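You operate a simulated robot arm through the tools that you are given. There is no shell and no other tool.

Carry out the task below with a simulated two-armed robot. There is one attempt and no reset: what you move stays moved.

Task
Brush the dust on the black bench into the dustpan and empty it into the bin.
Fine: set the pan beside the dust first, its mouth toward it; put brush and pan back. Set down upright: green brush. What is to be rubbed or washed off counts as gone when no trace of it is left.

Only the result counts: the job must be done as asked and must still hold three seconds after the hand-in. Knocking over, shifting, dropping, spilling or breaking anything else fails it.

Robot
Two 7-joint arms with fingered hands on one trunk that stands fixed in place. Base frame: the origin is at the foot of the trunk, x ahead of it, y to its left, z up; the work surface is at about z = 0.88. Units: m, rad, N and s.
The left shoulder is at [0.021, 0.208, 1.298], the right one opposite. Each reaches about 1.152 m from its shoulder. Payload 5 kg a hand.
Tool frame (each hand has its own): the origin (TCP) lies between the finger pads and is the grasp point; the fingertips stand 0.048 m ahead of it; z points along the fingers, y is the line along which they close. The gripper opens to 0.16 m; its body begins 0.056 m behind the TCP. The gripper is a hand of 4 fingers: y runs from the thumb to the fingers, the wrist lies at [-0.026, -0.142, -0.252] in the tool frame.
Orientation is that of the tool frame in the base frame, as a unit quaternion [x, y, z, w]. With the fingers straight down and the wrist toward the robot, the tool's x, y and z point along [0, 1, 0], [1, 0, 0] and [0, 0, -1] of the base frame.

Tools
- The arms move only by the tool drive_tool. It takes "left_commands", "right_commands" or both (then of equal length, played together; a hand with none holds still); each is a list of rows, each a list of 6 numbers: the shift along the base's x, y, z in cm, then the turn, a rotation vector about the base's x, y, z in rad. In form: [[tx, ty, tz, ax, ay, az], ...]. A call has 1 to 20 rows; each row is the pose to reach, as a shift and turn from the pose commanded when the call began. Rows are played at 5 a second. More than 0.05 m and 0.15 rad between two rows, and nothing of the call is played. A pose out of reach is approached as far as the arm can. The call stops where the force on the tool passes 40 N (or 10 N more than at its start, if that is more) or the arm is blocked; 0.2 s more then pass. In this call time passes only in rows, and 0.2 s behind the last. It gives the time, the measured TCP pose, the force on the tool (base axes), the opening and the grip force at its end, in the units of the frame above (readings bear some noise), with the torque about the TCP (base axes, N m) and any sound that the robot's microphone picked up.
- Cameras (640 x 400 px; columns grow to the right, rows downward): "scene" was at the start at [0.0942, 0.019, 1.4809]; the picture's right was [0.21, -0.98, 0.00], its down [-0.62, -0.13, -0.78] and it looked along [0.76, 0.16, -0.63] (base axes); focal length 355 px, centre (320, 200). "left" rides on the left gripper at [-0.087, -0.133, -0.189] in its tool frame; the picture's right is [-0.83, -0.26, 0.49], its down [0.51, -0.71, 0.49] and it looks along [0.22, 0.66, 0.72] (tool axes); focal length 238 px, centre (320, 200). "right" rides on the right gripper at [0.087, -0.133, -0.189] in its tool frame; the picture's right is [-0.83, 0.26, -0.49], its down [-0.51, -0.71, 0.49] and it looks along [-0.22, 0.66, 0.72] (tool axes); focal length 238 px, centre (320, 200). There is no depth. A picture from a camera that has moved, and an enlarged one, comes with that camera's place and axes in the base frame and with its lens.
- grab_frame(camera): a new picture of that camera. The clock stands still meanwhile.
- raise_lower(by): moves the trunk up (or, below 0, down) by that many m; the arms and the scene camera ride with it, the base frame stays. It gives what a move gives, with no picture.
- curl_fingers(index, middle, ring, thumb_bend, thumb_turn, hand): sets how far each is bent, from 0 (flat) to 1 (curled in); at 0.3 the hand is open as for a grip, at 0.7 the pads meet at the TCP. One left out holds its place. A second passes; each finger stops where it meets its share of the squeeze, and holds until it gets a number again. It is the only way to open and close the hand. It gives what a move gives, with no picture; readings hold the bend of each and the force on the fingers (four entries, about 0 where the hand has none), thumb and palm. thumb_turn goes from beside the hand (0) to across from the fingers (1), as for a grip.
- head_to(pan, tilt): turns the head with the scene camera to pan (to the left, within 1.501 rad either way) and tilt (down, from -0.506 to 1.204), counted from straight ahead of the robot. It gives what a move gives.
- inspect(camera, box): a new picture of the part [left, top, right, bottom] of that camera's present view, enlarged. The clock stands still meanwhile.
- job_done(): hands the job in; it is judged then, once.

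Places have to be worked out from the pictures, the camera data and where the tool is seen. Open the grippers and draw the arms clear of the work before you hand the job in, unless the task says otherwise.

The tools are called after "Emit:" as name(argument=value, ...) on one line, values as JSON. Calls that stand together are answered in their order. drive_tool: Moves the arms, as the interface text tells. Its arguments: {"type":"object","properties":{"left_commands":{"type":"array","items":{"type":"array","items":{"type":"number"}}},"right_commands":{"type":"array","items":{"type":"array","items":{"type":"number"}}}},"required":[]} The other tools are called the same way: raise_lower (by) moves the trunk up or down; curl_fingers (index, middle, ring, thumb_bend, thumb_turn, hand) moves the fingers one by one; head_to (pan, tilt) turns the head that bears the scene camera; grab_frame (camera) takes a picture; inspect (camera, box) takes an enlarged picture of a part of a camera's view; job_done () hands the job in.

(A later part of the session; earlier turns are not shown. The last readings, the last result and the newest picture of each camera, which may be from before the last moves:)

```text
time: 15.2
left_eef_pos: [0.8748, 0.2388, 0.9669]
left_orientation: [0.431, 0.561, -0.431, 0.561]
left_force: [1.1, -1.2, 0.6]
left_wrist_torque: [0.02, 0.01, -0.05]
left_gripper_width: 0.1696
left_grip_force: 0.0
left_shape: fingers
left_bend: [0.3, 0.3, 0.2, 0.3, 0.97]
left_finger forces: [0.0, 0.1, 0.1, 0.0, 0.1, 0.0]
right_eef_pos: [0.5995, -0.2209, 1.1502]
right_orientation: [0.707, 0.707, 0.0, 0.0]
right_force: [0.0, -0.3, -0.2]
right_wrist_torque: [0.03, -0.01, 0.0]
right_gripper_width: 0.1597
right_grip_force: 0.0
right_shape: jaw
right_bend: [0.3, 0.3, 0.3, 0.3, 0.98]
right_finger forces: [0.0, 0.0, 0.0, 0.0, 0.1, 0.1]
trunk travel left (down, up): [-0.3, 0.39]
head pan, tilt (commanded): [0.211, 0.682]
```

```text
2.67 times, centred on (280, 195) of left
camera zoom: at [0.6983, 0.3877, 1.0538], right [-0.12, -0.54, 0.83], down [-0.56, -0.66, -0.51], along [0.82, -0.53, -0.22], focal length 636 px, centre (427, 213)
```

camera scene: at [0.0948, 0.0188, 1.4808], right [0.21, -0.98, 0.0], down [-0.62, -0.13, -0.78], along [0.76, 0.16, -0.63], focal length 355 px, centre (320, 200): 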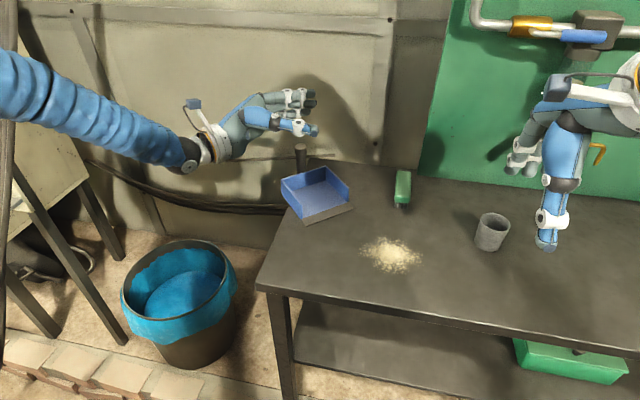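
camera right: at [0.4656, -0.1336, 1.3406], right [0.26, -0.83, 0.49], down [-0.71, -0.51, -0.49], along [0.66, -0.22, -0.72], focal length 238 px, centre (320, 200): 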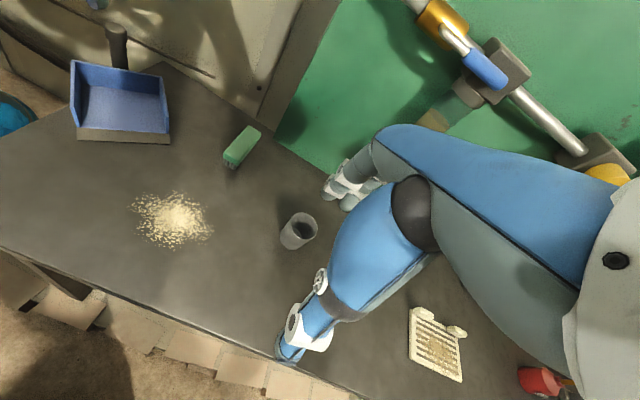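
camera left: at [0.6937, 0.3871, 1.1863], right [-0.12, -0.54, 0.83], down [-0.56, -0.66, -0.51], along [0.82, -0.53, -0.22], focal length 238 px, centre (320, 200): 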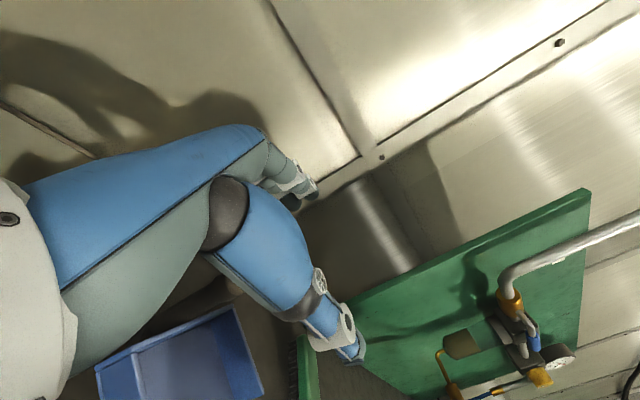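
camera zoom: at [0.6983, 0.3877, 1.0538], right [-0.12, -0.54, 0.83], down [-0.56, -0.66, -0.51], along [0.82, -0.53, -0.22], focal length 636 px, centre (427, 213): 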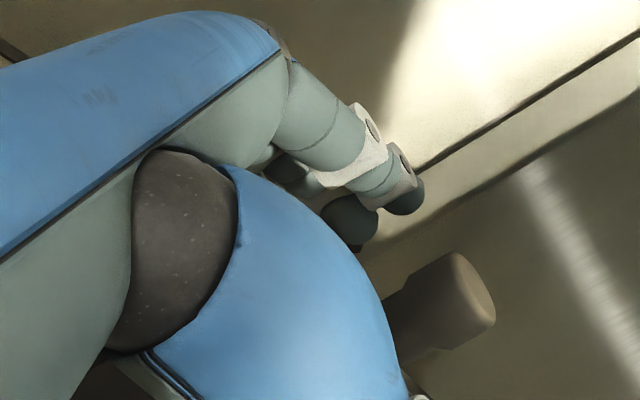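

The post is well inside the open hand, with the ring finger outside the wall. I advance 3.5 cm along the finger direction so the post sits deep in the grip.

Emit:
drive_tool(left_commands=[[0.3, -1.0, 0, 0, 0, 0], [0.55, -2.0, 0, 0, 0, 0], [0.8, -2.9, 0, 0, 0, 0], [0.95, -3.5, 0, 0, 0, 0]])

Emit:
curl_fingers(hand="left", index=0.6, middle=0.6, ring=0.1, thumb_bend=0.45)

Emit:
inspect(camera="scene", box=[220, 110, 412, 230])

Emit:
inspect(camera="right", box=[0, 0, 240, 150])

Emit:
inspect(camera="left", box=[160, 120, 400, 270])

```text
time: 16.2
left_eef_pos: [0.8854, 0.2043, 0.9667]
left_orientation: [0.431, 0.561, -0.43, 0.561]
left_force: [0.2, -0.6, 0.5]
left_wrist_torque: [0.0, 0.01, 0.01]
left_gripper_width: 0.1698
left_grip_force: 0.0
left_shape: fingers
left_bend: [0.3, 0.3, 0.2, 0.3, 0.97]
left_finger forces: [0.0, 0.0, 0.1, 0.1, 0.1, 0.0]
right_eef_pos: [0.5995, -0.2208, 1.1512]
right_orientation: [0.707, 0.707, 0.0, 0.0]
right_force: [-0.3, -0.7, 0.5]
right_wrist_torque: [0.03, 0.0, 0.01]
right_gripper_width: 0.1595
right_grip_force: 0.0
right_shape: jaw
right_bend: [0.3, 0.3, 0.3, 0.3, 0.98]
right_finger forces: [0.0, 0.0, 0.0, 0.0, 0.1, 0.0]
trunk travel left (down, up): [-0.3, 0.39]
head pan, tilt (commanded): [0.211, 0.682]
```

```text
time: 17.2
left_eef_pos: [0.8859, 0.2034, 0.9666]
left_orientation: [0.431, 0.561, -0.43, 0.561]
left_force: [1.0, 0.4, 0.5]
left_wrist_torque: [-0.01, -0.02, 0.01]
left_gripper_width: 0.0812
left_grip_force: 0.1
left_shape: fingers
left_bend: [0.6, 0.6, 0.1, 0.45, 0.99]
left_finger forces: [0.0, 0.1, 0.0, 0.0, 0.0, 0.1]
right_eef_pos: [0.6002, -0.221, 1.1524]
right_orientation: [0.707, 0.707, 0.0, 0.0]
right_force: [0.6, 0.4, -0.5]
right_wrist_torque: [0.01, -0.01, -0.02]
right_gripper_width: 0.1597
right_grip_force: 0.0
right_shape: jaw
right_bend: [0.3, 0.3, 0.3, 0.3, 0.98]
right_finger forces: [0.2, 0.0, 0.1, 0.0, 0.1, 0.0]
trunk travel left (down, up): [-0.3, 0.39]
head pan, tilt (commanded): [0.211, 0.682]
```

```text
3.33 times, centred on (316, 170) of scene
camera zoom: at [0.0943, 0.019, 1.4809], right [0.21, -0.98, 0.0], down [-0.62, -0.13, -0.78], along [0.76, 0.16, -0.63], focal length 1183 px, centre (333, 300)
```

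zoom: 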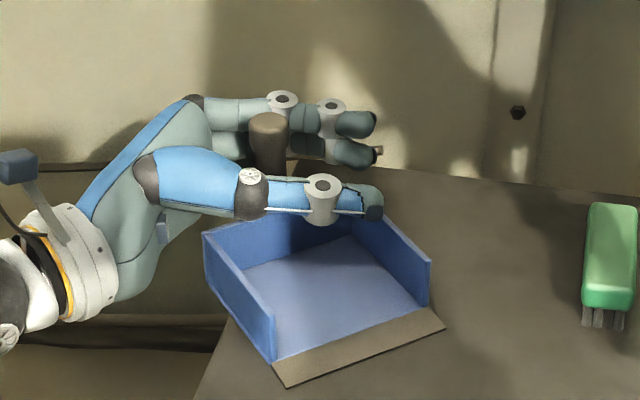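

```text
2.67 times, centred on (120, 75) of right
camera zoom: at [0.4651, -0.1335, 1.3408], right [0.26, -0.83, 0.49], down [-0.71, -0.51, -0.49], along [0.66, -0.22, -0.72], focal length 636 px, centre (853, 533)
```

zoom: 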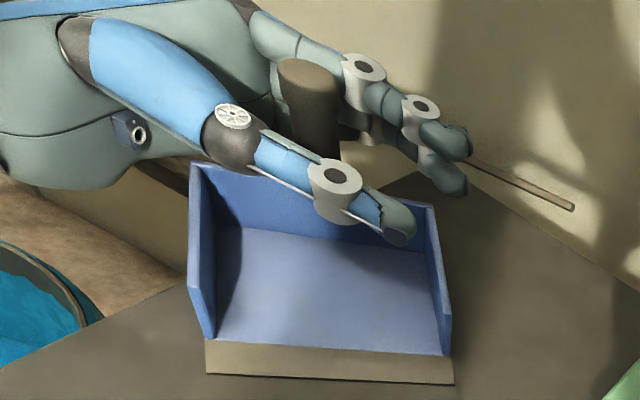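

```text
2.67 times, centred on (280, 195) of left
camera zoom: at [0.7077, 0.353, 1.0536], right [-0.12, -0.54, 0.83], down [-0.56, -0.66, -0.51], along [0.82, -0.53, -0.22], focal length 636 px, centre (427, 213)
```

zoom: 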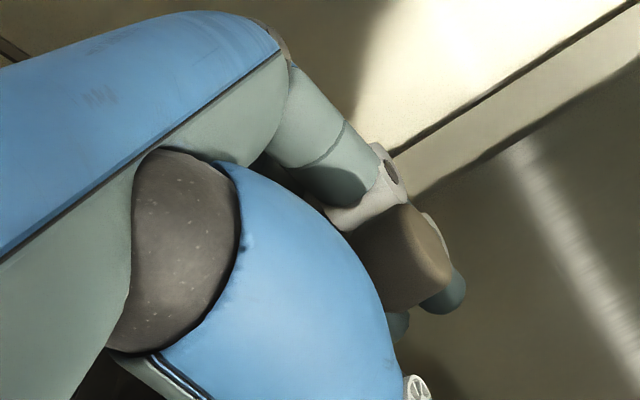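

The post now sits deep between the fingers and the thumb. I curl index and middle around it first, in a moderate step.

Emit:
curl_fingers(hand="left", index=0.8, middle=0.8)

Emit:
inspect(camera="scene", box=[220, 110, 412, 230])

Emit:
inspect(camera="right", box=[0, 0, 240, 150])

Emit:
inspect(camera="left", box=[160, 120, 400, 270])

```text
time: 18.2
left_eef_pos: [0.8856, 0.2045, 0.9666]
left_orientation: [0.431, 0.561, -0.43, 0.561]
left_force: [-0.5, 0.3, 0.4]
left_wrist_torque: [-0.01, -0.03, 0.02]
left_gripper_width: 0.0414
left_grip_force: 0.0
left_shape: fingers
left_bend: [0.8, 0.8, 0.1, 0.45, 0.99]
left_finger forces: [0.0, 0.1, 0.0, 0.0, 0.0, 0.1]
right_eef_pos: [0.5994, -0.2212, 1.1528]
right_orientation: [0.707, 0.707, 0.0, -0.001]
right_force: [0.6, 0.7, -0.5]
right_wrist_torque: [-0.01, 0.0, 0.01]
right_gripper_width: 0.1592
right_grip_force: 0.2
right_shape: jaw
right_bend: [0.3, 0.3, 0.3, 0.3, 0.98]
right_finger forces: [0.1, 0.0, 0.1, 0.0, 0.0, 0.0]
trunk travel left (down, up): [-0.3, 0.39]
head pan, tilt (commanded): [0.211, 0.682]
```

```text
3.33 times, centred on (316, 170) of scene
camera zoom: at [0.0944, 0.0189, 1.4809], right [0.21, -0.98, 0.0], down [-0.62, -0.13, -0.78], along [0.76, 0.16, -0.63], focal length 1183 px, centre (333, 300)
```

zoom: 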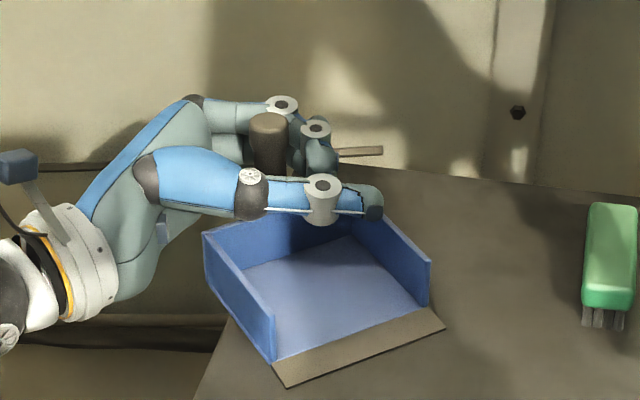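

```text
2.67 times, centred on (120, 75) of right
camera zoom: at [0.4652, -0.1335, 1.3408], right [0.26, -0.83, 0.49], down [-0.71, -0.51, -0.49], along [0.66, -0.22, -0.72], focal length 636 px, centre (853, 533)
```

zoom: 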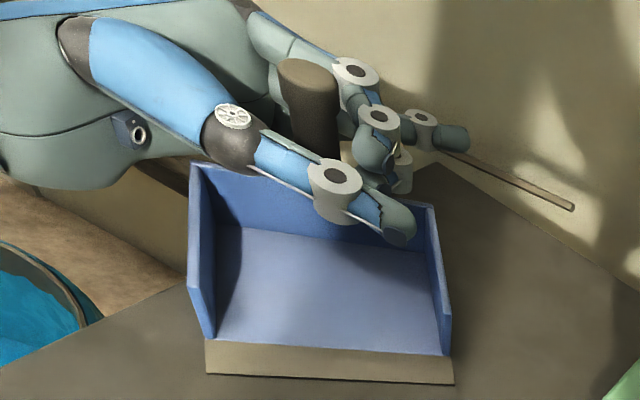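

```text
2.67 times, centred on (280, 195) of left
camera zoom: at [0.7077, 0.353, 1.0536], right [-0.12, -0.54, 0.83], down [-0.56, -0.66, -0.51], along [0.82, -0.53, -0.22], focal length 636 px, centre (427, 213)
```

zoom: 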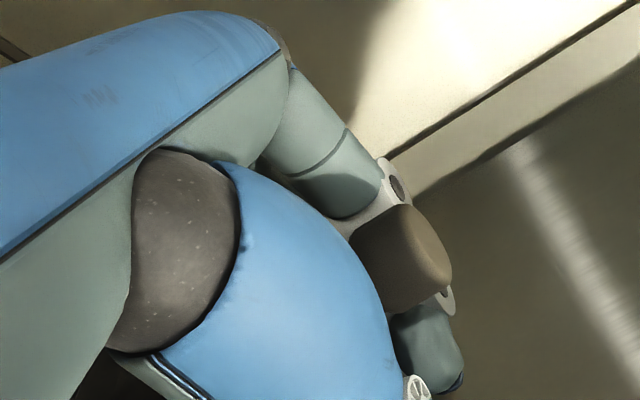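

Pan unmoved and no contact yet. I curl index and middle on, up to full.

Emit:
curl_fingers(hand="left", index=0.95, middle=0.95)

Emit:
inspect(camera="scene", box=[220, 110, 412, 230])

Emit:
inspect(camera="right", box=[0, 0, 240, 150])

Emit:
inspect(camera="left", box=[160, 120, 400, 270])

```text
time: 19.2
left_eef_pos: [0.8853, 0.2048, 0.9676]
left_orientation: [0.431, 0.561, -0.43, 0.561]
left_force: [-0.4, -0.5, -0.8]
left_wrist_torque: [0.0, -0.02, 0.04]
left_gripper_width: 0.0829
left_grip_force: 0.1
left_shape: fingers
left_bend: [0.95, 0.95, 0.1, 0.45, 0.99]
left_finger forces: [0.0, 0.4, 0.0, 0.0, 0.1, 0.1]
right_eef_pos: [0.5994, -0.2213, 1.1516]
right_orientation: [0.707, 0.707, 0.0, 0.0]
right_force: [0.3, 0.1, 1.1]
right_wrist_torque: [-0.01, 0.02, -0.03]
right_gripper_width: 0.1596
right_grip_force: 0.1
right_shape: jaw
right_bend: [0.3, 0.3, 0.3, 0.3, 0.98]
right_finger forces: [0.1, 0.0, 0.0, 0.0, 0.0, 0.0]
trunk travel left (down, up): [-0.3, 0.39]
head pan, tilt (commanded): [0.211, 0.682]
```

```text
3.33 times, centred on (316, 170) of scene
camera zoom: at [0.0944, 0.0189, 1.4809], right [0.21, -0.98, 0.0], down [-0.62, -0.13, -0.78], along [0.76, 0.16, -0.63], focal length 1183 px, centre (333, 300)
```

zoom: 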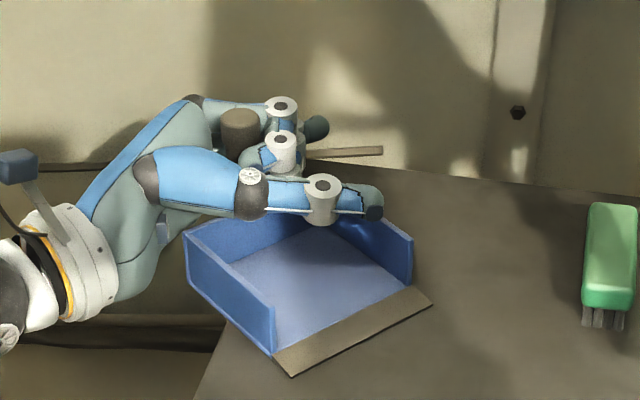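

```text
2.67 times, centred on (120, 75) of right
camera zoom: at [0.4651, -0.1336, 1.3408], right [0.26, -0.83, 0.49], down [-0.71, -0.51, -0.49], along [0.66, -0.22, -0.72], focal length 636 px, centre (853, 533)
```

zoom: 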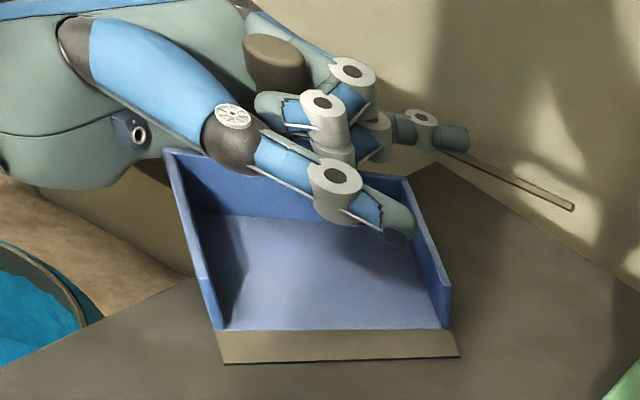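

```text
2.67 times, centred on (280, 195) of left
camera zoom: at [0.7077, 0.353, 1.0536], right [-0.12, -0.54, 0.83], down [-0.56, -0.66, -0.51], along [0.82, -0.53, -0.22], focal length 636 px, centre (427, 213)
```

zoom: 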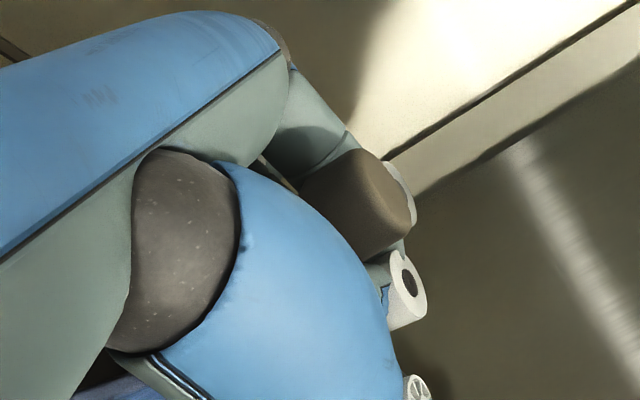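

The fingers hooked the post and drew it about 3 cm deeper. I close fully and bring the thumb in.

Emit:
curl_fingers(hand="left", index=1.0, middle=1.0, thumb_bend=0.6)

Emit:
inspect(camera="scene", box=[220, 110, 412, 230])

Emit:
inspect(camera="right", box=[0, 0, 240, 150])

Emit:
inspect(camera="left", box=[160, 120, 400, 270])

```text
time: 20.2
left_eef_pos: [0.8848, 0.2041, 0.9671]
left_orientation: [0.431, 0.561, -0.43, 0.561]
left_force: [0.0, -0.6, 0.8]
left_wrist_torque: [0.03, 0.03, 0.0]
left_gripper_width: 0.0865
left_grip_force: 9.2
left_shape: fingers
left_bend: [0.99, 1.0, 0.1, 0.6, 1.0]
left_finger forces: [16.0, 1.0, 0.0, 0.1, 0.0, 0.0]
right_eef_pos: [0.5992, -0.2213, 1.1514]
right_orientation: [0.708, 0.707, 0.0, 0.0]
right_force: [0.7, 0.7, 0.7]
right_wrist_torque: [-0.01, -0.02, 0.03]
right_gripper_width: 0.1595
right_grip_force: 0.1
right_shape: jaw
right_bend: [0.3, 0.3, 0.3, 0.3, 0.98]
right_finger forces: [0.0, 0.0, 0.0, 0.1, 0.1, 0.1]
trunk travel left (down, up): [-0.3, 0.39]
head pan, tilt (commanded): [0.211, 0.682]
```

```text
3.33 times, centred on (316, 170) of scene
camera zoom: at [0.0943, 0.0189, 1.4809], right [0.21, -0.98, 0.0], down [-0.62, -0.13, -0.78], along [0.76, 0.16, -0.63], focal length 1183 px, centre (333, 300)
```

zoom: 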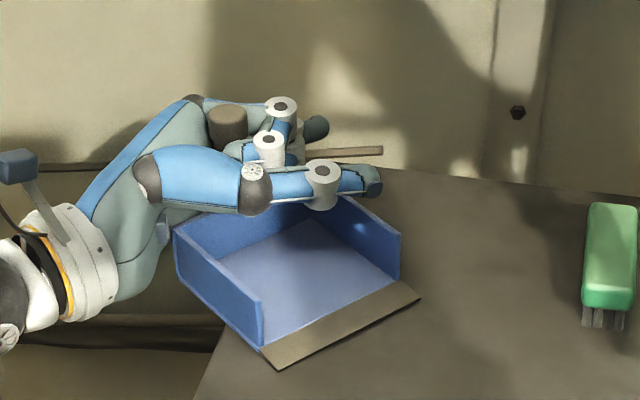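

```text
2.67 times, centred on (120, 75) of right
camera zoom: at [0.4651, -0.1336, 1.3408], right [0.26, -0.83, 0.49], down [-0.71, -0.51, -0.49], along [0.66, -0.22, -0.72], focal length 636 px, centre (853, 533)
```

zoom: 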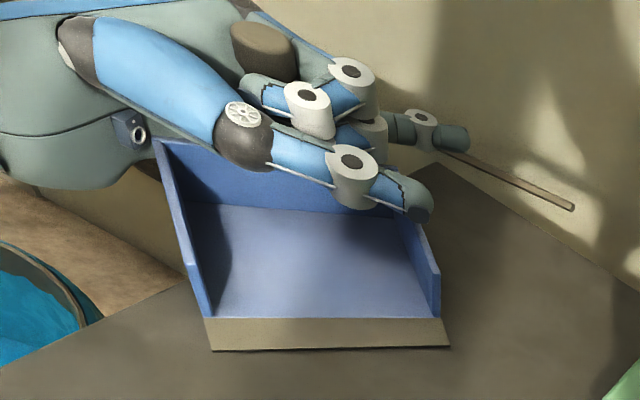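

```text
2.67 times, centred on (280, 195) of left
camera zoom: at [0.7077, 0.353, 1.0536], right [-0.12, -0.54, 0.83], down [-0.56, -0.66, -0.51], along [0.82, -0.53, -0.22], focal length 636 px, centre (427, 213)
```

zoom: 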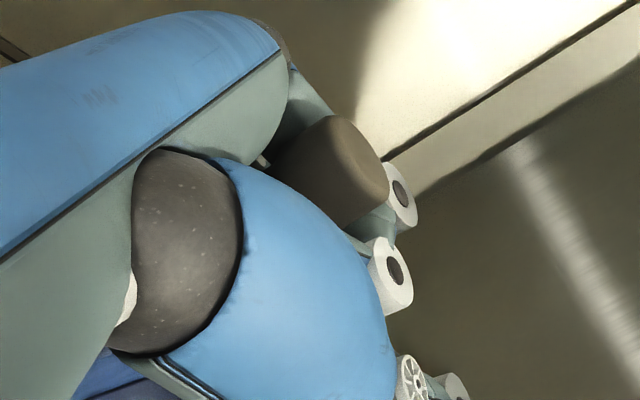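

The index now presses the post with 16 N against the palm side. I close the thumb over it for a firmer hold.

Emit:
curl_fingers(hand="left", thumb_bend=0.95)

Emit:
inspect(camera="scene", box=[220, 110, 412, 230])

Emit:
inspect(camera="right", box=[0, 0, 240, 150])

Emit:
inspect(camera="left", box=[160, 120, 400, 270])

```text
time: 21.2
left_eef_pos: [0.8844, 0.2043, 0.9668]
left_orientation: [0.431, 0.561, -0.431, 0.561]
left_force: [-0.6, 0.1, 0.3]
left_wrist_torque: [0.01, -0.04, 0.0]
left_gripper_width: 0.064
left_grip_force: 22.4
left_shape: fingers
left_bend: [1.0, 1.0, 0.1, 0.88, 1.0]
left_finger forces: [44.6, 0.1, 0.0, 0.1, 0.0, 0.4]
right_eef_pos: [0.6, -0.2209, 1.1517]
right_orientation: [0.707, 0.707, 0.0, -0.001]
right_force: [0.3, 0.5, 0.0]
right_wrist_torque: [-0.02, 0.02, -0.04]
right_gripper_width: 0.1597
right_grip_force: 0.1
right_shape: jaw
right_bend: [0.3, 0.3, 0.3, 0.3, 0.98]
right_finger forces: [0.0, 0.0, 0.0, 0.0, 0.1, 0.0]
trunk travel left (down, up): [-0.3, 0.39]
head pan, tilt (commanded): [0.211, 0.682]
```

```text
3.33 times, centred on (316, 170) of scene
camera zoom: at [0.0944, 0.0189, 1.4809], right [0.21, -0.98, 0.0], down [-0.62, -0.13, -0.78], along [0.76, 0.16, -0.63], focal length 1183 px, centre (333, 300)
```

zoom: 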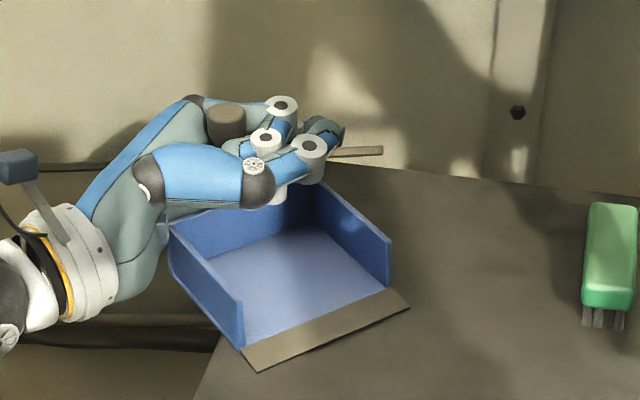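

```text
2.67 times, centred on (120, 75) of right
camera zoom: at [0.4652, -0.1335, 1.3408], right [0.26, -0.83, 0.49], down [-0.71, -0.51, -0.49], along [0.66, -0.22, -0.72], focal length 636 px, centre (853, 533)
```

zoom: 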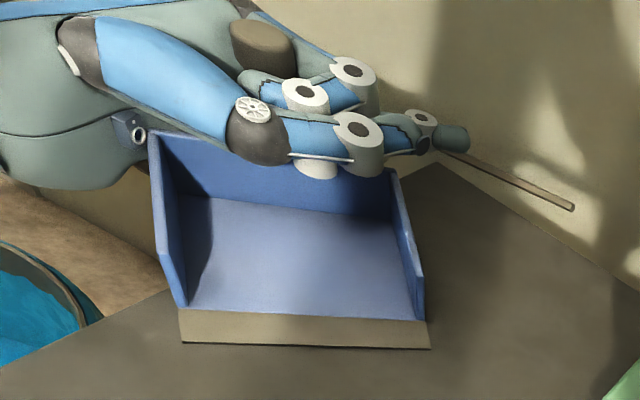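

```text
2.67 times, centred on (280, 195) of left
camera zoom: at [0.7077, 0.353, 1.0534], right [-0.12, -0.54, 0.83], down [-0.56, -0.66, -0.51], along [0.82, -0.53, -0.22], focal length 636 px, centre (427, 213)
```

zoom: 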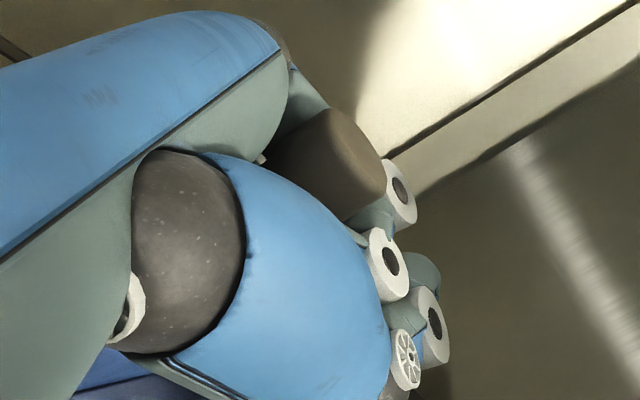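

The index grips with about 45 N. I lift 2 cm to test the hold and see whether the pan stays level.

Emit:
drive_tool(left_commands=[[0, 0, 0.7, 0, 0, 0], [0, 0, 1.4, 0, 0, 0], [0, 0, 2.0, 0, 0, 0]])

Emit:
inspect(camera="scene", box=[220, 110, 412, 230])

Emit:
inspect(camera="right", box=[0, 0, 240, 150])

```text
time: 22.0
left_eef_pos: [0.8857, 0.2044, 0.9858]
left_orientation: [0.43, 0.561, -0.431, 0.561]
left_force: [-0.7, -0.5, -1.1]
left_wrist_torque: [-0.06, -0.07, 0.03]
left_gripper_width: 0.0641
left_grip_force: 22.6
left_shape: fingers
left_bend: [1.0, 1.0, 0.1, 0.88, 1.0]
left_finger forces: [44.5, 0.0, 0.0, 0.1, 0.0, 0.8]
right_eef_pos: [0.5993, -0.2211, 1.1518]
right_orientation: [0.708, 0.706, 0.0, 0.0]
right_force: [-0.7, -0.6, -0.1]
right_wrist_torque: [0.0, -0.01, 0.01]
right_gripper_width: 0.1594
right_grip_force: 0.0
right_shape: jaw
right_bend: [0.3, 0.3, 0.3, 0.3, 0.98]
right_finger forces: [0.0, 0.1, 0.0, 0.1, 0.0, 0.0]
trunk travel left (down, up): [-0.3, 0.39]
head pan, tilt (commanded): [0.211, 0.682]
```

```text
3.33 times, centred on (316, 170) of scene
camera zoom: at [0.0943, 0.0188, 1.4809], right [0.21, -0.98, 0.0], down [-0.62, -0.13, -0.78], along [0.76, 0.16, -0.63], focal length 1183 px, centre (333, 300)
```

zoom: 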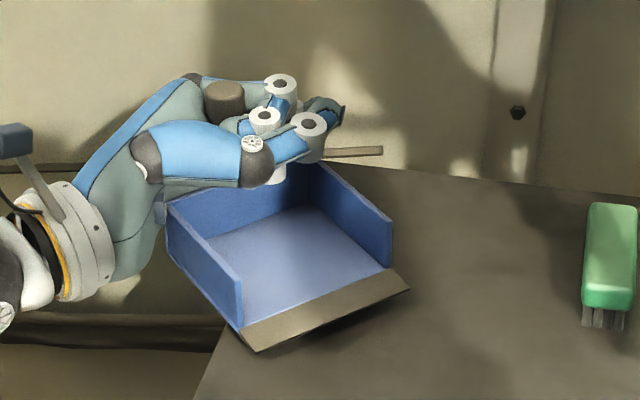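

```text
2.67 times, centred on (120, 75) of right
camera zoom: at [0.4651, -0.1336, 1.3408], right [0.26, -0.83, 0.49], down [-0.71, -0.51, -0.49], along [0.66, -0.22, -0.72], focal length 636 px, centre (853, 533)
```

zoom: 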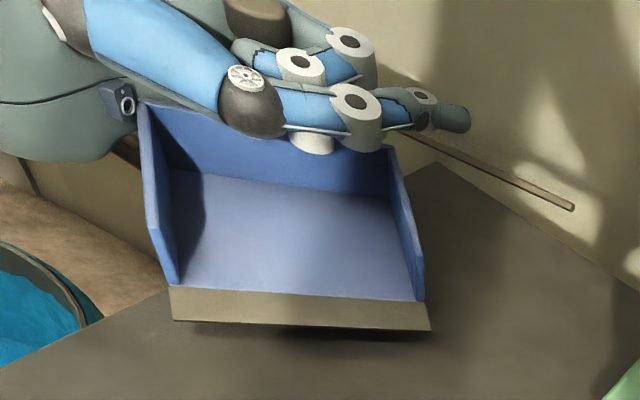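

The pan came up level with the hand, its mouth still perpendicular to my grip. I lift a little more, then turn it +44.5° so the mouth faces −y and carry it to the left side of the dust, hovering.

Emit:
drive_tool(left_commands=[[0, 0, 1.0, 0, 0, 0], [0, 0, 2.0, 0, 0, 0], [0, 0, 3.0, 0, 0, 0], [-1.4, -0.2, 3.0, 0, 0, 0.06], [-2.9, -0.5, 3.0, 0, 0, 0.125], [-4.4, -0.7, 3.0, 0, 0, 0.19], [-5.9, -1.0, 3.0, 0, 0, 0.255], [-7.4, -1.3, 3.0, 0, 0, 0.32], [-8.9, -1.5, 3.0, 0, 0, 0.385], [-10.4, -1.8, 3.0, 0, 0, 0.45], [-11.9, -2.0, 3.0, 0, 0, 0.515], [-13.4, -2.3, 3.0, 0, 0, 0.58], [-14.9, -2.5, 3.0, 0, 0, 0.645], [-16.4, -2.8, 3.0, 0, 0, 0.71], [-17.5, -3.0, 3.0, 0, 0, 0.777]])

Emit:
grab_frame(camera="scene")

Emit:
grab_frame(camera="right")

Emit:
grab_frame(camera="left")

```text
time: 25.2
left_eef_pos: [0.7095, 0.1749, 1.0167]
left_orientation: [0.185, 0.682, -0.185, 0.683]
left_force: [-0.2, 0.2, -2.9]
left_wrist_torque: [0.01, -0.1, 0.03]
left_gripper_width: 0.0641
left_grip_force: 21.9
left_shape: fingers
left_bend: [1.0, 1.0, 0.1, 0.88, 1.0]
left_finger forces: [43.5, 0.0, 0.1, 0.1, 0.1, 0.9]
right_eef_pos: [0.6006, -0.2217, 1.1521]
right_orientation: [0.708, 0.707, 0.0, 0.0]
right_force: [-0.3, 0.0, 0.7]
right_wrist_torque: [-0.04, 0.05, -0.01]
right_gripper_width: 0.1595
right_grip_force: 0.1
right_shape: jaw
right_bend: [0.3, 0.3, 0.3, 0.3, 0.98]
right_finger forces: [0.0, 0.0, 0.0, 0.0, 0.0, 0.1]
trunk travel left (down, up): [-0.3, 0.39]
head pan, tilt (commanded): [0.211, 0.682]
```

```text
taken
camera scene: at [0.0943, 0.0186, 1.4809], right [0.21, -0.98, 0.0], down [-0.62, -0.13, -0.78], along [0.76, 0.16, -0.63], focal length 355 px, centre (320, 200)
```

scene: 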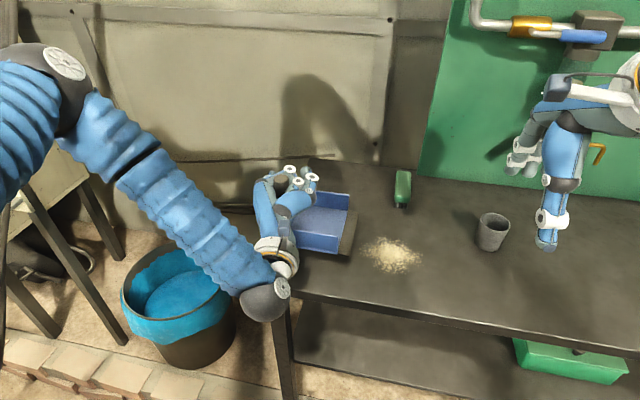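

```text
taken
camera right: at [0.4651, -0.1338, 1.3407], right [0.26, -0.83, 0.49], down [-0.71, -0.51, -0.49], along [0.66, -0.22, -0.72], focal length 238 px, centre (320, 200)
```

right: 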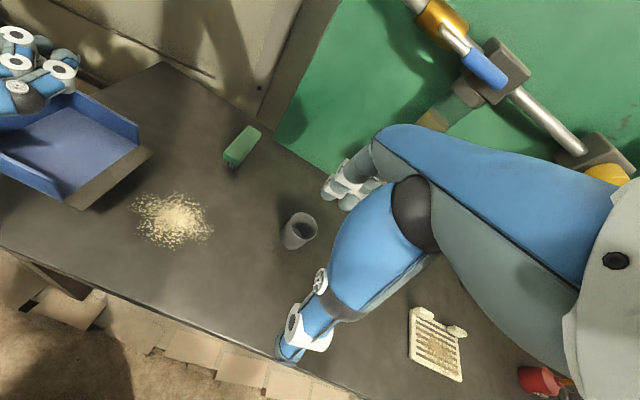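

```text
taken
camera left: at [0.4799, 0.1561, 1.1037], right [0.29, -0.47, 0.83], down [0.06, -0.86, -0.51], along [0.95, 0.2, -0.22], focal length 238 px, centre (320, 200)
```

left: 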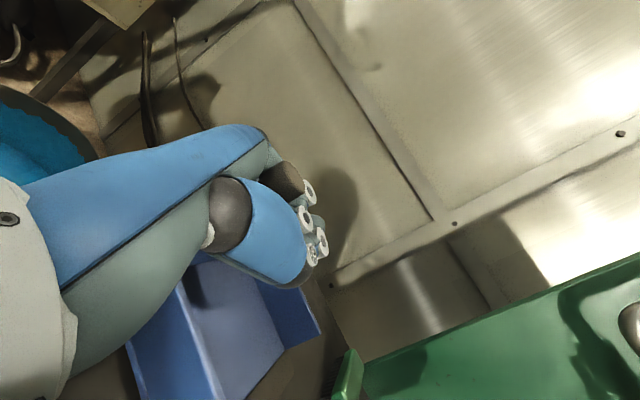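

Carried well. I zoom to check the pan's level and alignment with the dust before lowering.

Emit:
inspect(camera="scene", box=[240, 160, 432, 280])

Emit:
inspect(camera="right", box=[0, 60, 240, 260])

```text
3.33 times, centred on (336, 220) of scene
camera zoom: at [0.0943, 0.0186, 1.4809], right [0.21, -0.98, 0.0], down [-0.62, -0.13, -0.78], along [0.76, 0.16, -0.63], focal length 1183 px, centre (267, 133)
```

zoom: 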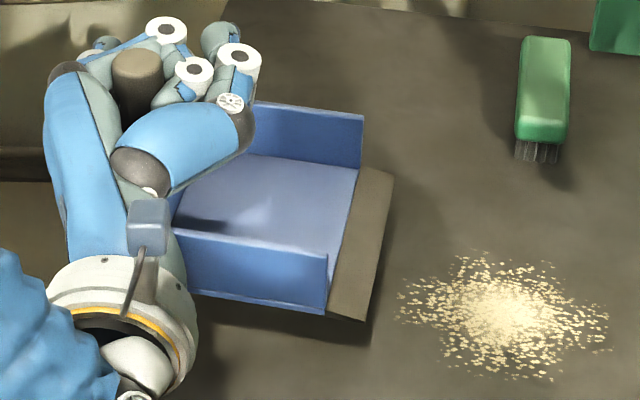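

```text
2.00 times, centred on (120, 160) of right
camera zoom: at [0.4651, -0.1338, 1.3407], right [0.26, -0.83, 0.49], down [-0.71, -0.51, -0.49], along [0.66, -0.22, -0.72], focal length 477 px, centre (720, 280)
```

zoom: 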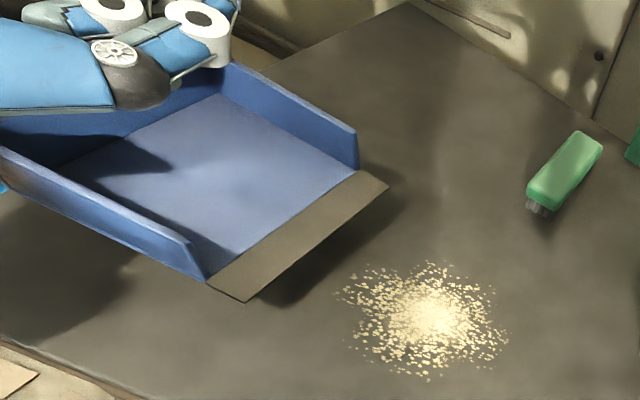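

The lip spans x 0.591–0.734 at y ≈ 0.064 and faces −y, with the dust's edge about 1.5 cm away. I lower the pan straight down to just above the bench.

Emit:
drive_tool(left_commands=[[0, 0, -1.0, 0, 0, 0], [0, 0, -2.0, 0, 0, 0], [0, 0, -3.0, 0, 0, 0], [0, 0, -3.8, 0, 0, 0], [0, 0, -4.4, 0, 0, 0]])

Emit:
inspect(camera="scene", box=[240, 160, 432, 280])

Emit:
inspect(camera="right", box=[0, 60, 240, 260])

```text
time: 26.4
left_eef_pos: [0.7112, 0.1754, 0.9723]
left_orientation: [0.187, 0.682, -0.186, 0.682]
left_force: [-0.4, 1.2, -2.5]
left_wrist_torque: [0.0, -0.09, 0.01]
left_gripper_width: 0.0642
left_grip_force: 21.9
left_shape: fingers
left_bend: [1.0, 1.0, 0.1, 0.88, 1.0]
left_finger forces: [43.4, 0.0, 0.2, 0.0, 0.0, 0.8]
right_eef_pos: [0.5984, -0.2212, 1.1513]
right_orientation: [0.707, 0.707, 0.0, 0.0]
right_force: [-0.4, -0.2, 1.0]
right_wrist_torque: [0.0, 0.0, -0.04]
right_gripper_width: 0.1596
right_grip_force: 0.1
right_shape: jaw
right_bend: [0.3, 0.3, 0.3, 0.3, 0.98]
right_finger forces: [0.0, 0.0, 0.1, 0.0, 0.0, 0.1]
trunk travel left (down, up): [-0.3, 0.39]
head pan, tilt (commanded): [0.211, 0.682]
```

```text
3.33 times, centred on (336, 220) of scene
camera zoom: at [0.0945, 0.0189, 1.4809], right [0.21, -0.98, 0.0], down [-0.62, -0.13, -0.78], along [0.76, 0.16, -0.63], focal length 1183 px, centre (267, 133)
```

zoom: 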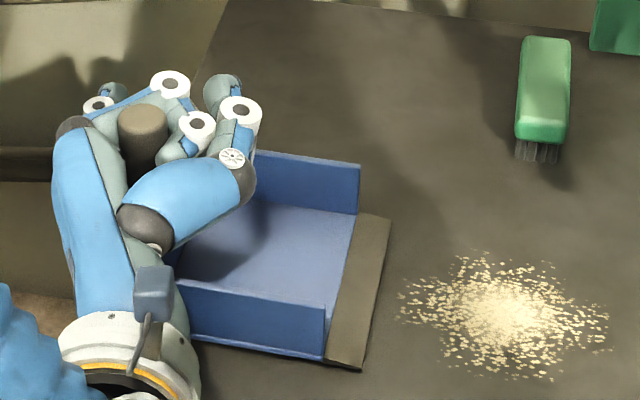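

```text
2.00 times, centred on (120, 160) of right
camera zoom: at [0.4653, -0.1336, 1.3407], right [0.26, -0.83, 0.49], down [-0.71, -0.51, -0.49], along [0.66, -0.22, -0.72], focal length 477 px, centre (720, 280)
```

zoom: 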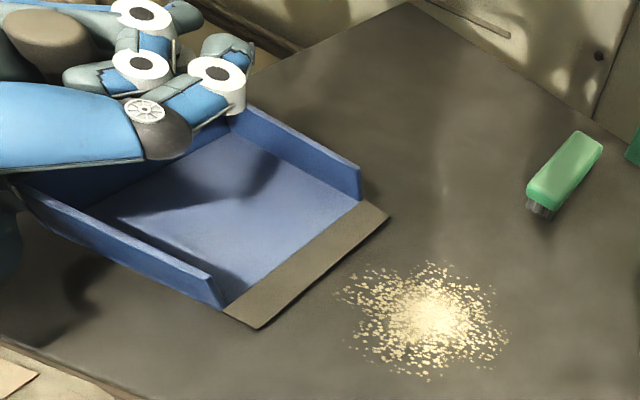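

About half a centimetre still to go. I lower in small steps and watch the force.

Emit:
drive_tool(left_commands=[[0, 0, -0.2, 0, 0, 0], [0, 0, -0.4, 0, 0, 0], [0, 0, -0.6, 0, 0, 0]])

Emit:
inspect(camera="scene", box=[270, 210, 390, 285])

Emit:
inspect(camera="right", box=[60, 130, 220, 230])

```text
time: 27.2
left_eef_pos: [0.7098, 0.1744, 0.9672]
left_orientation: [0.185, 0.683, -0.185, 0.682]
left_force: [-1.5, 0.2, -1.0]
left_wrist_torque: [-0.02, -0.11, 0.02]
left_gripper_width: 0.0641
left_grip_force: 22.1
left_shape: fingers
left_bend: [1.0, 1.0, 0.1, 0.88, 1.0]
left_finger forces: [43.3, 0.0, 0.0, 0.0, 0.0, 0.7]
right_eef_pos: [0.5998, -0.2202, 1.1526]
right_orientation: [0.708, 0.707, 0.0, 0.001]
right_force: [0.5, 1.1, 0.3]
right_wrist_torque: [0.0, -0.02, -0.03]
right_gripper_width: 0.1596
right_grip_force: 0.0
right_shape: jaw
right_bend: [0.3, 0.3, 0.3, 0.3, 0.98]
right_finger forces: [0.1, 0.0, 0.0, 0.0, 0.0, 0.1]
trunk travel left (down, up): [-0.3, 0.39]
head pan, tilt (commanded): [0.211, 0.682]
```

```text
5.33 times, centred on (330, 248) of scene
camera zoom: at [0.0944, 0.0189, 1.4809], right [0.21, -0.98, 0.0], down [-0.62, -0.13, -0.78], along [0.76, 0.16, -0.63], focal length 1893 px, centre (267, -53)
```

zoom: 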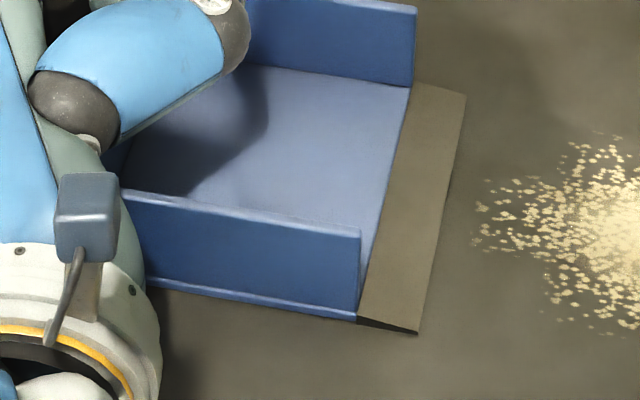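

```text
4.00 times, centred on (140, 180) of right
camera zoom: at [0.4652, -0.1335, 1.3408], right [0.26, -0.83, 0.49], down [-0.71, -0.51, -0.49], along [0.66, -0.22, -0.72], focal length 953 px, centre (1040, 280)
```

zoom: 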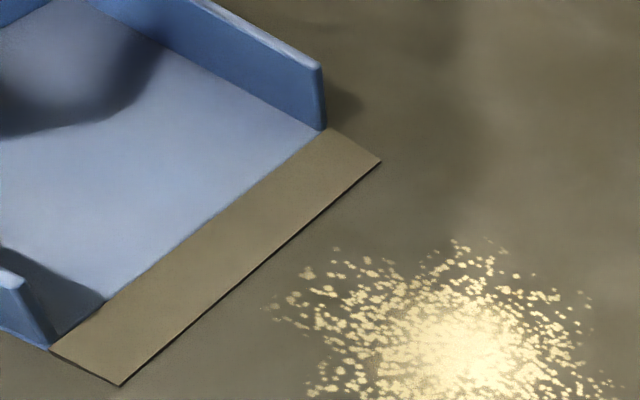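

The bench is starting to carry the pan. I press down 3 mm more so the lip sits flush.

Emit:
drive_tool(left_commands=[[0, 0, -0.15, 0, 0, 0], [0, 0, -0.3, 0, 0, 0]])

Emit:
inspect(camera="right", box=[60, 130, 220, 230])

```text
time: 27.8
left_eef_pos: [0.7104, 0.1739, 0.9658]
left_orientation: [0.185, 0.68, -0.185, 0.684]
left_force: [1.4, 1.8, 10.6]
left_wrist_torque: [0.54, 0.68, -0.2]
left_gripper_width: 0.0641
left_grip_force: 22.5
left_shape: fingers
left_bend: [1.0, 1.0, 0.1, 0.88, 1.0]
left_finger forces: [42.9, 0.1, 0.1, 0.0, 0.1, 1.2]
right_eef_pos: [0.5983, -0.2198, 1.1526]
right_orientation: [0.707, 0.707, 0.0, 0.0]
right_force: [-0.3, -0.4, 0.5]
right_wrist_torque: [0.02, 0.01, 0.02]
right_gripper_width: 0.1596
right_grip_force: 0.0
right_shape: jaw
right_bend: [0.3, 0.3, 0.3, 0.3, 0.98]
right_finger forces: [0.0, 0.0, 0.0, 0.1, 0.1, 0.1]
trunk travel left (down, up): [-0.3, 0.39]
head pan, tilt (commanded): [0.211, 0.682]
```

```text
4.00 times, centred on (140, 180) of right
camera zoom: at [0.4645, -0.1336, 1.3412], right [0.26, -0.83, 0.49], down [-0.71, -0.51, -0.49], along [0.66, -0.22, -0.72], focal length 953 px, centre (1040, 280)
```

zoom: 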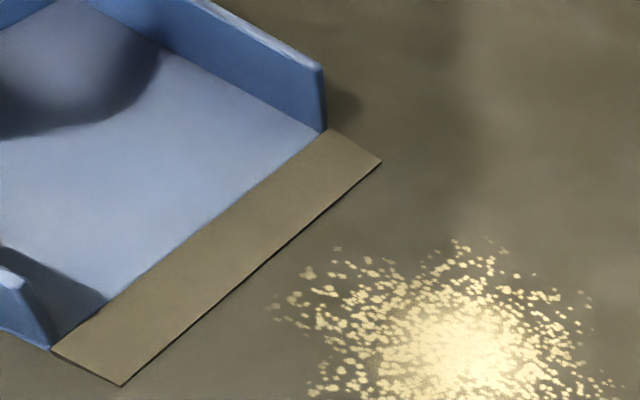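

The pan now sits flush, held down with about 10 N. Next is the brush: I zoom in from both cameras to fix its place.

Emit:
inspect(camera="scene", box=[370, 150, 450, 200])

Emit:
inspect(camera="scene", box=[370, 170, 450, 220])

Emit:
inspect(camera="right", box=[200, 110, 280, 180])

```text
8.00 times, centred on (410, 175) of scene
camera zoom: at [0.0937, 0.0188, 1.4811], right [0.21, -0.98, 0.0], down [-0.62, -0.13, -0.78], along [0.76, 0.16, -0.63], focal length 2839 px, centre (-400, 400)
```

zoom: 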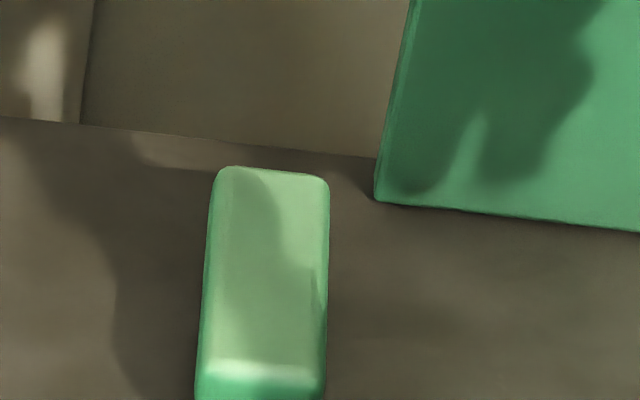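

```text
8.00 times, centred on (410, 195) of scene
camera zoom: at [0.0937, 0.0188, 1.4811], right [0.21, -0.98, 0.0], down [-0.62, -0.13, -0.78], along [0.76, 0.16, -0.63], focal length 2839 px, centre (-400, 240)
```

zoom: 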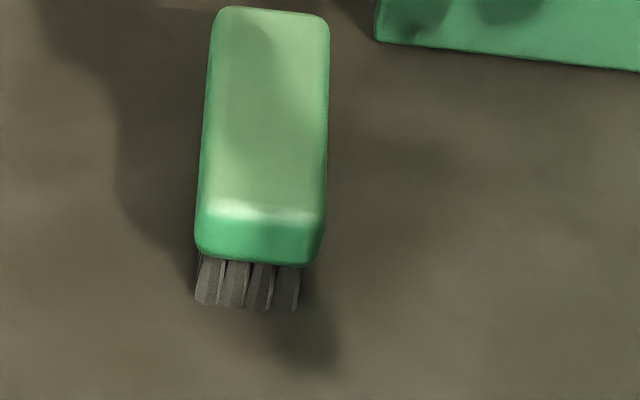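

```text
5.71 times, centred on (240, 145) of right
camera zoom: at [0.4645, -0.1336, 1.3412], right [0.26, -0.83, 0.49], down [-0.71, -0.51, -0.49], along [0.66, -0.22, -0.72], focal length 1362 px, centre (777, 514)
```

zoom: 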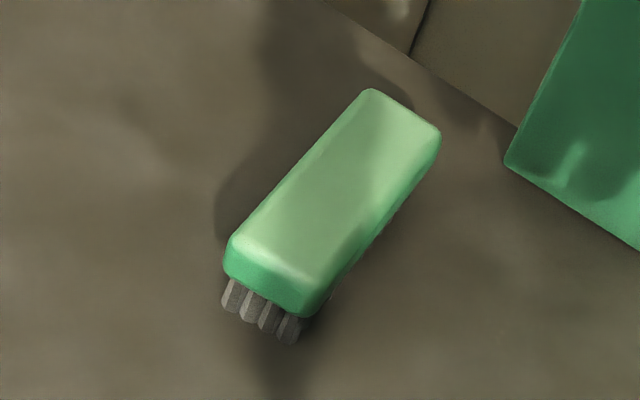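

The brush body is centred at about (0.879, −0.039), z 0.903–0.925, roughly 0.116 × 0.041 and long along x. I bring the right hand above it, yawed +90° so it will close across the width, and check the reach.

Emit:
drive_tool(right_commands=[[2.2, 1.5, -0.2, 0, 0, 0.131], [4.5, 3.0, -0.5, 0, 0, 0.262], [6.7, 4.5, -0.7, 0, 0, 0.393], [8.9, 6.1, -1.0, 0, 0, 0.524], [11.2, 7.6, -1.2, 0, 0, 0.655], [13.4, 9.1, -1.5, 0, 0, 0.785], [15.6, 10.6, -1.7, 0, 0, 0.916], [17.9, 12.1, -2.0, 0, 0, 1.047], [20.1, 13.6, -2.2, 0, 0, 1.178], [22.3, 15.1, -2.5, 0, 0, 1.309], [24.5, 16.6, -2.7, 0, 0, 1.44], [26.76, 18.16, -3.0, 0, 0, 1.571]])

Emit:
grab_frame(camera="scene")

Emit:
grab_frame(camera="right")

Emit:
grab_frame(camera="left")

```text
time: 30.4
left_eef_pos: [0.7099, 0.1737, 0.9635]
left_orientation: [0.186, 0.682, -0.187, 0.682]
left_force: [-1.2, 0.9, -0.3]
left_wrist_torque: [-0.07, 0.01, 0.01]
left_gripper_width: 0.0639
left_grip_force: 14.9
left_shape: fingers
left_bend: [1.0, 1.0, 0.1, 0.88, 1.0]
left_finger forces: [28.7, 0.7, 0.0, 0.0, 0.0, 1.6]
right_eef_pos: [0.7891, 0.0023, 1.066]
right_orientation: [-0.053, 0.997, -0.014, -0.062]
right_force: [-0.6, 0.6, -0.7]
right_wrist_torque: [0.02, -0.03, -0.02]
right_gripper_width: 0.1597
right_grip_force: 0.0
right_shape: jaw
right_bend: [0.3, 0.3, 0.3, 0.3, 0.98]
right_finger forces: [0.0, 0.1, 0.1, 0.1, 0.0, 0.1]
right hand out of reach, approached as far as the arm can: row 12
trunk travel left (down, up): [-0.3, 0.39]
head pan, tilt (commanded): [0.211, 0.682]
stopped in row 12 (right hand): the force on the tool passed its limit at 50 N (the readings are from after the stop); the commanded pose is now the measured one
```

```text
taken
camera scene: at [0.094, 0.0194, 1.4806], right [0.21, -0.98, 0.0], down [-0.62, -0.13, -0.78], along [0.76, 0.16, -0.63], focal length 355 px, centre (320, 200)
```

scene: 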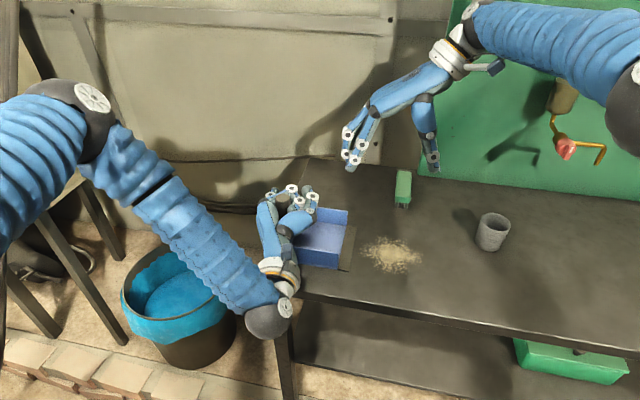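

```text
taken
camera right: at [0.7397, -0.1316, 1.2671], right [0.86, 0.36, 0.37], down [0.52, -0.67, -0.54], along [0.06, 0.65, -0.76], focal length 238 px, centre (320, 200)
```

right: 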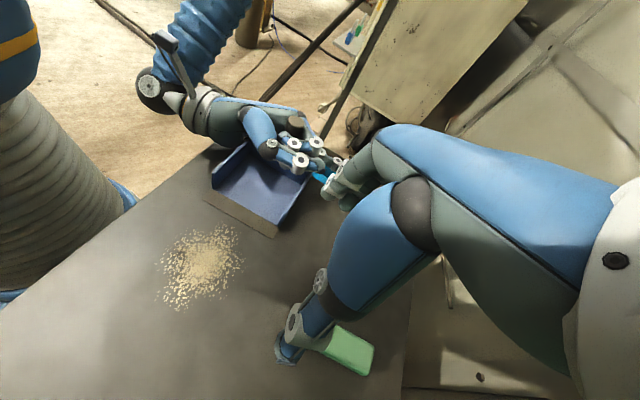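

```text
taken
camera left: at [0.4791, 0.1563, 1.0513], right [0.29, -0.47, 0.83], down [0.06, -0.86, -0.51], along [0.96, 0.2, -0.22], focal length 238 px, centre (320, 200)
```

left: 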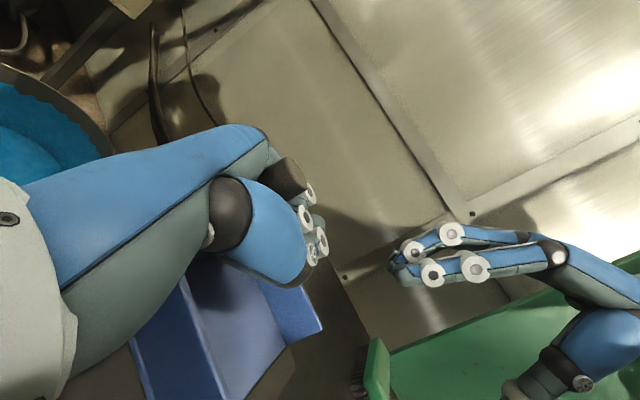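

The right arm ran out of reach at full yaw and was stopped by a force. I check whether the pan or left hand was disturbed.

Emit:
inspect(camera="scene", box=[240, 160, 432, 280])

Emit:
inspect(camera="right", box=[140, 80, 380, 330])

Emit:
inspect(camera="scene", box=[320, 60, 512, 200])

```text
3.33 times, centred on (336, 220) of scene
camera zoom: at [0.094, 0.0194, 1.4806], right [0.21, -0.98, 0.0], down [-0.62, -0.13, -0.78], along [0.76, 0.16, -0.63], focal length 1183 px, centre (267, 133)
```

zoom: 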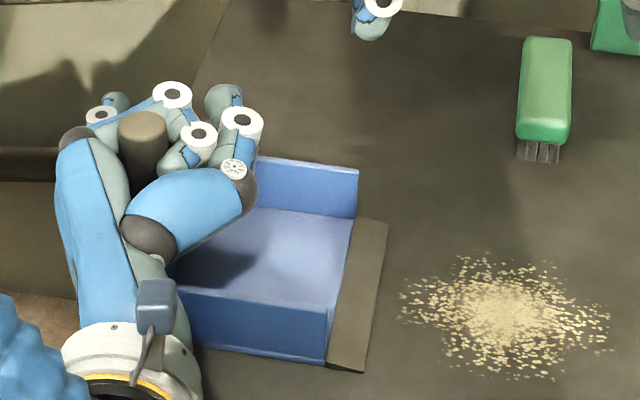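

```text
1.60 times, centred on (260, 205) of right
camera zoom: at [0.7397, -0.1316, 1.2671], right [0.86, 0.36, 0.37], down [0.52, -0.67, -0.54], along [0.06, 0.65, -0.76], focal length 381 px, centre (416, 192)
```

zoom: 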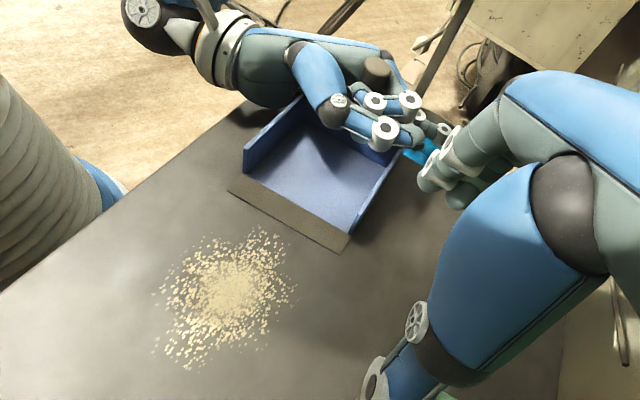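

```text
2.86 times, centred on (416, 130) of scene
camera zoom: at [0.094, 0.0194, 1.4806], right [0.21, -0.98, 0.0], down [-0.62, -0.13, -0.78], along [0.76, 0.16, -0.63], focal length 1014 px, centre (46, 400)
```

zoom: 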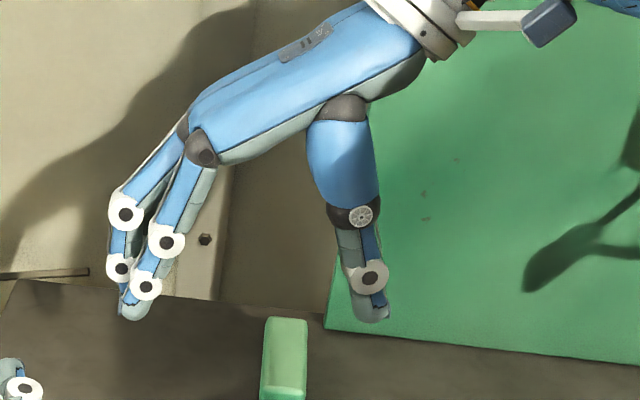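

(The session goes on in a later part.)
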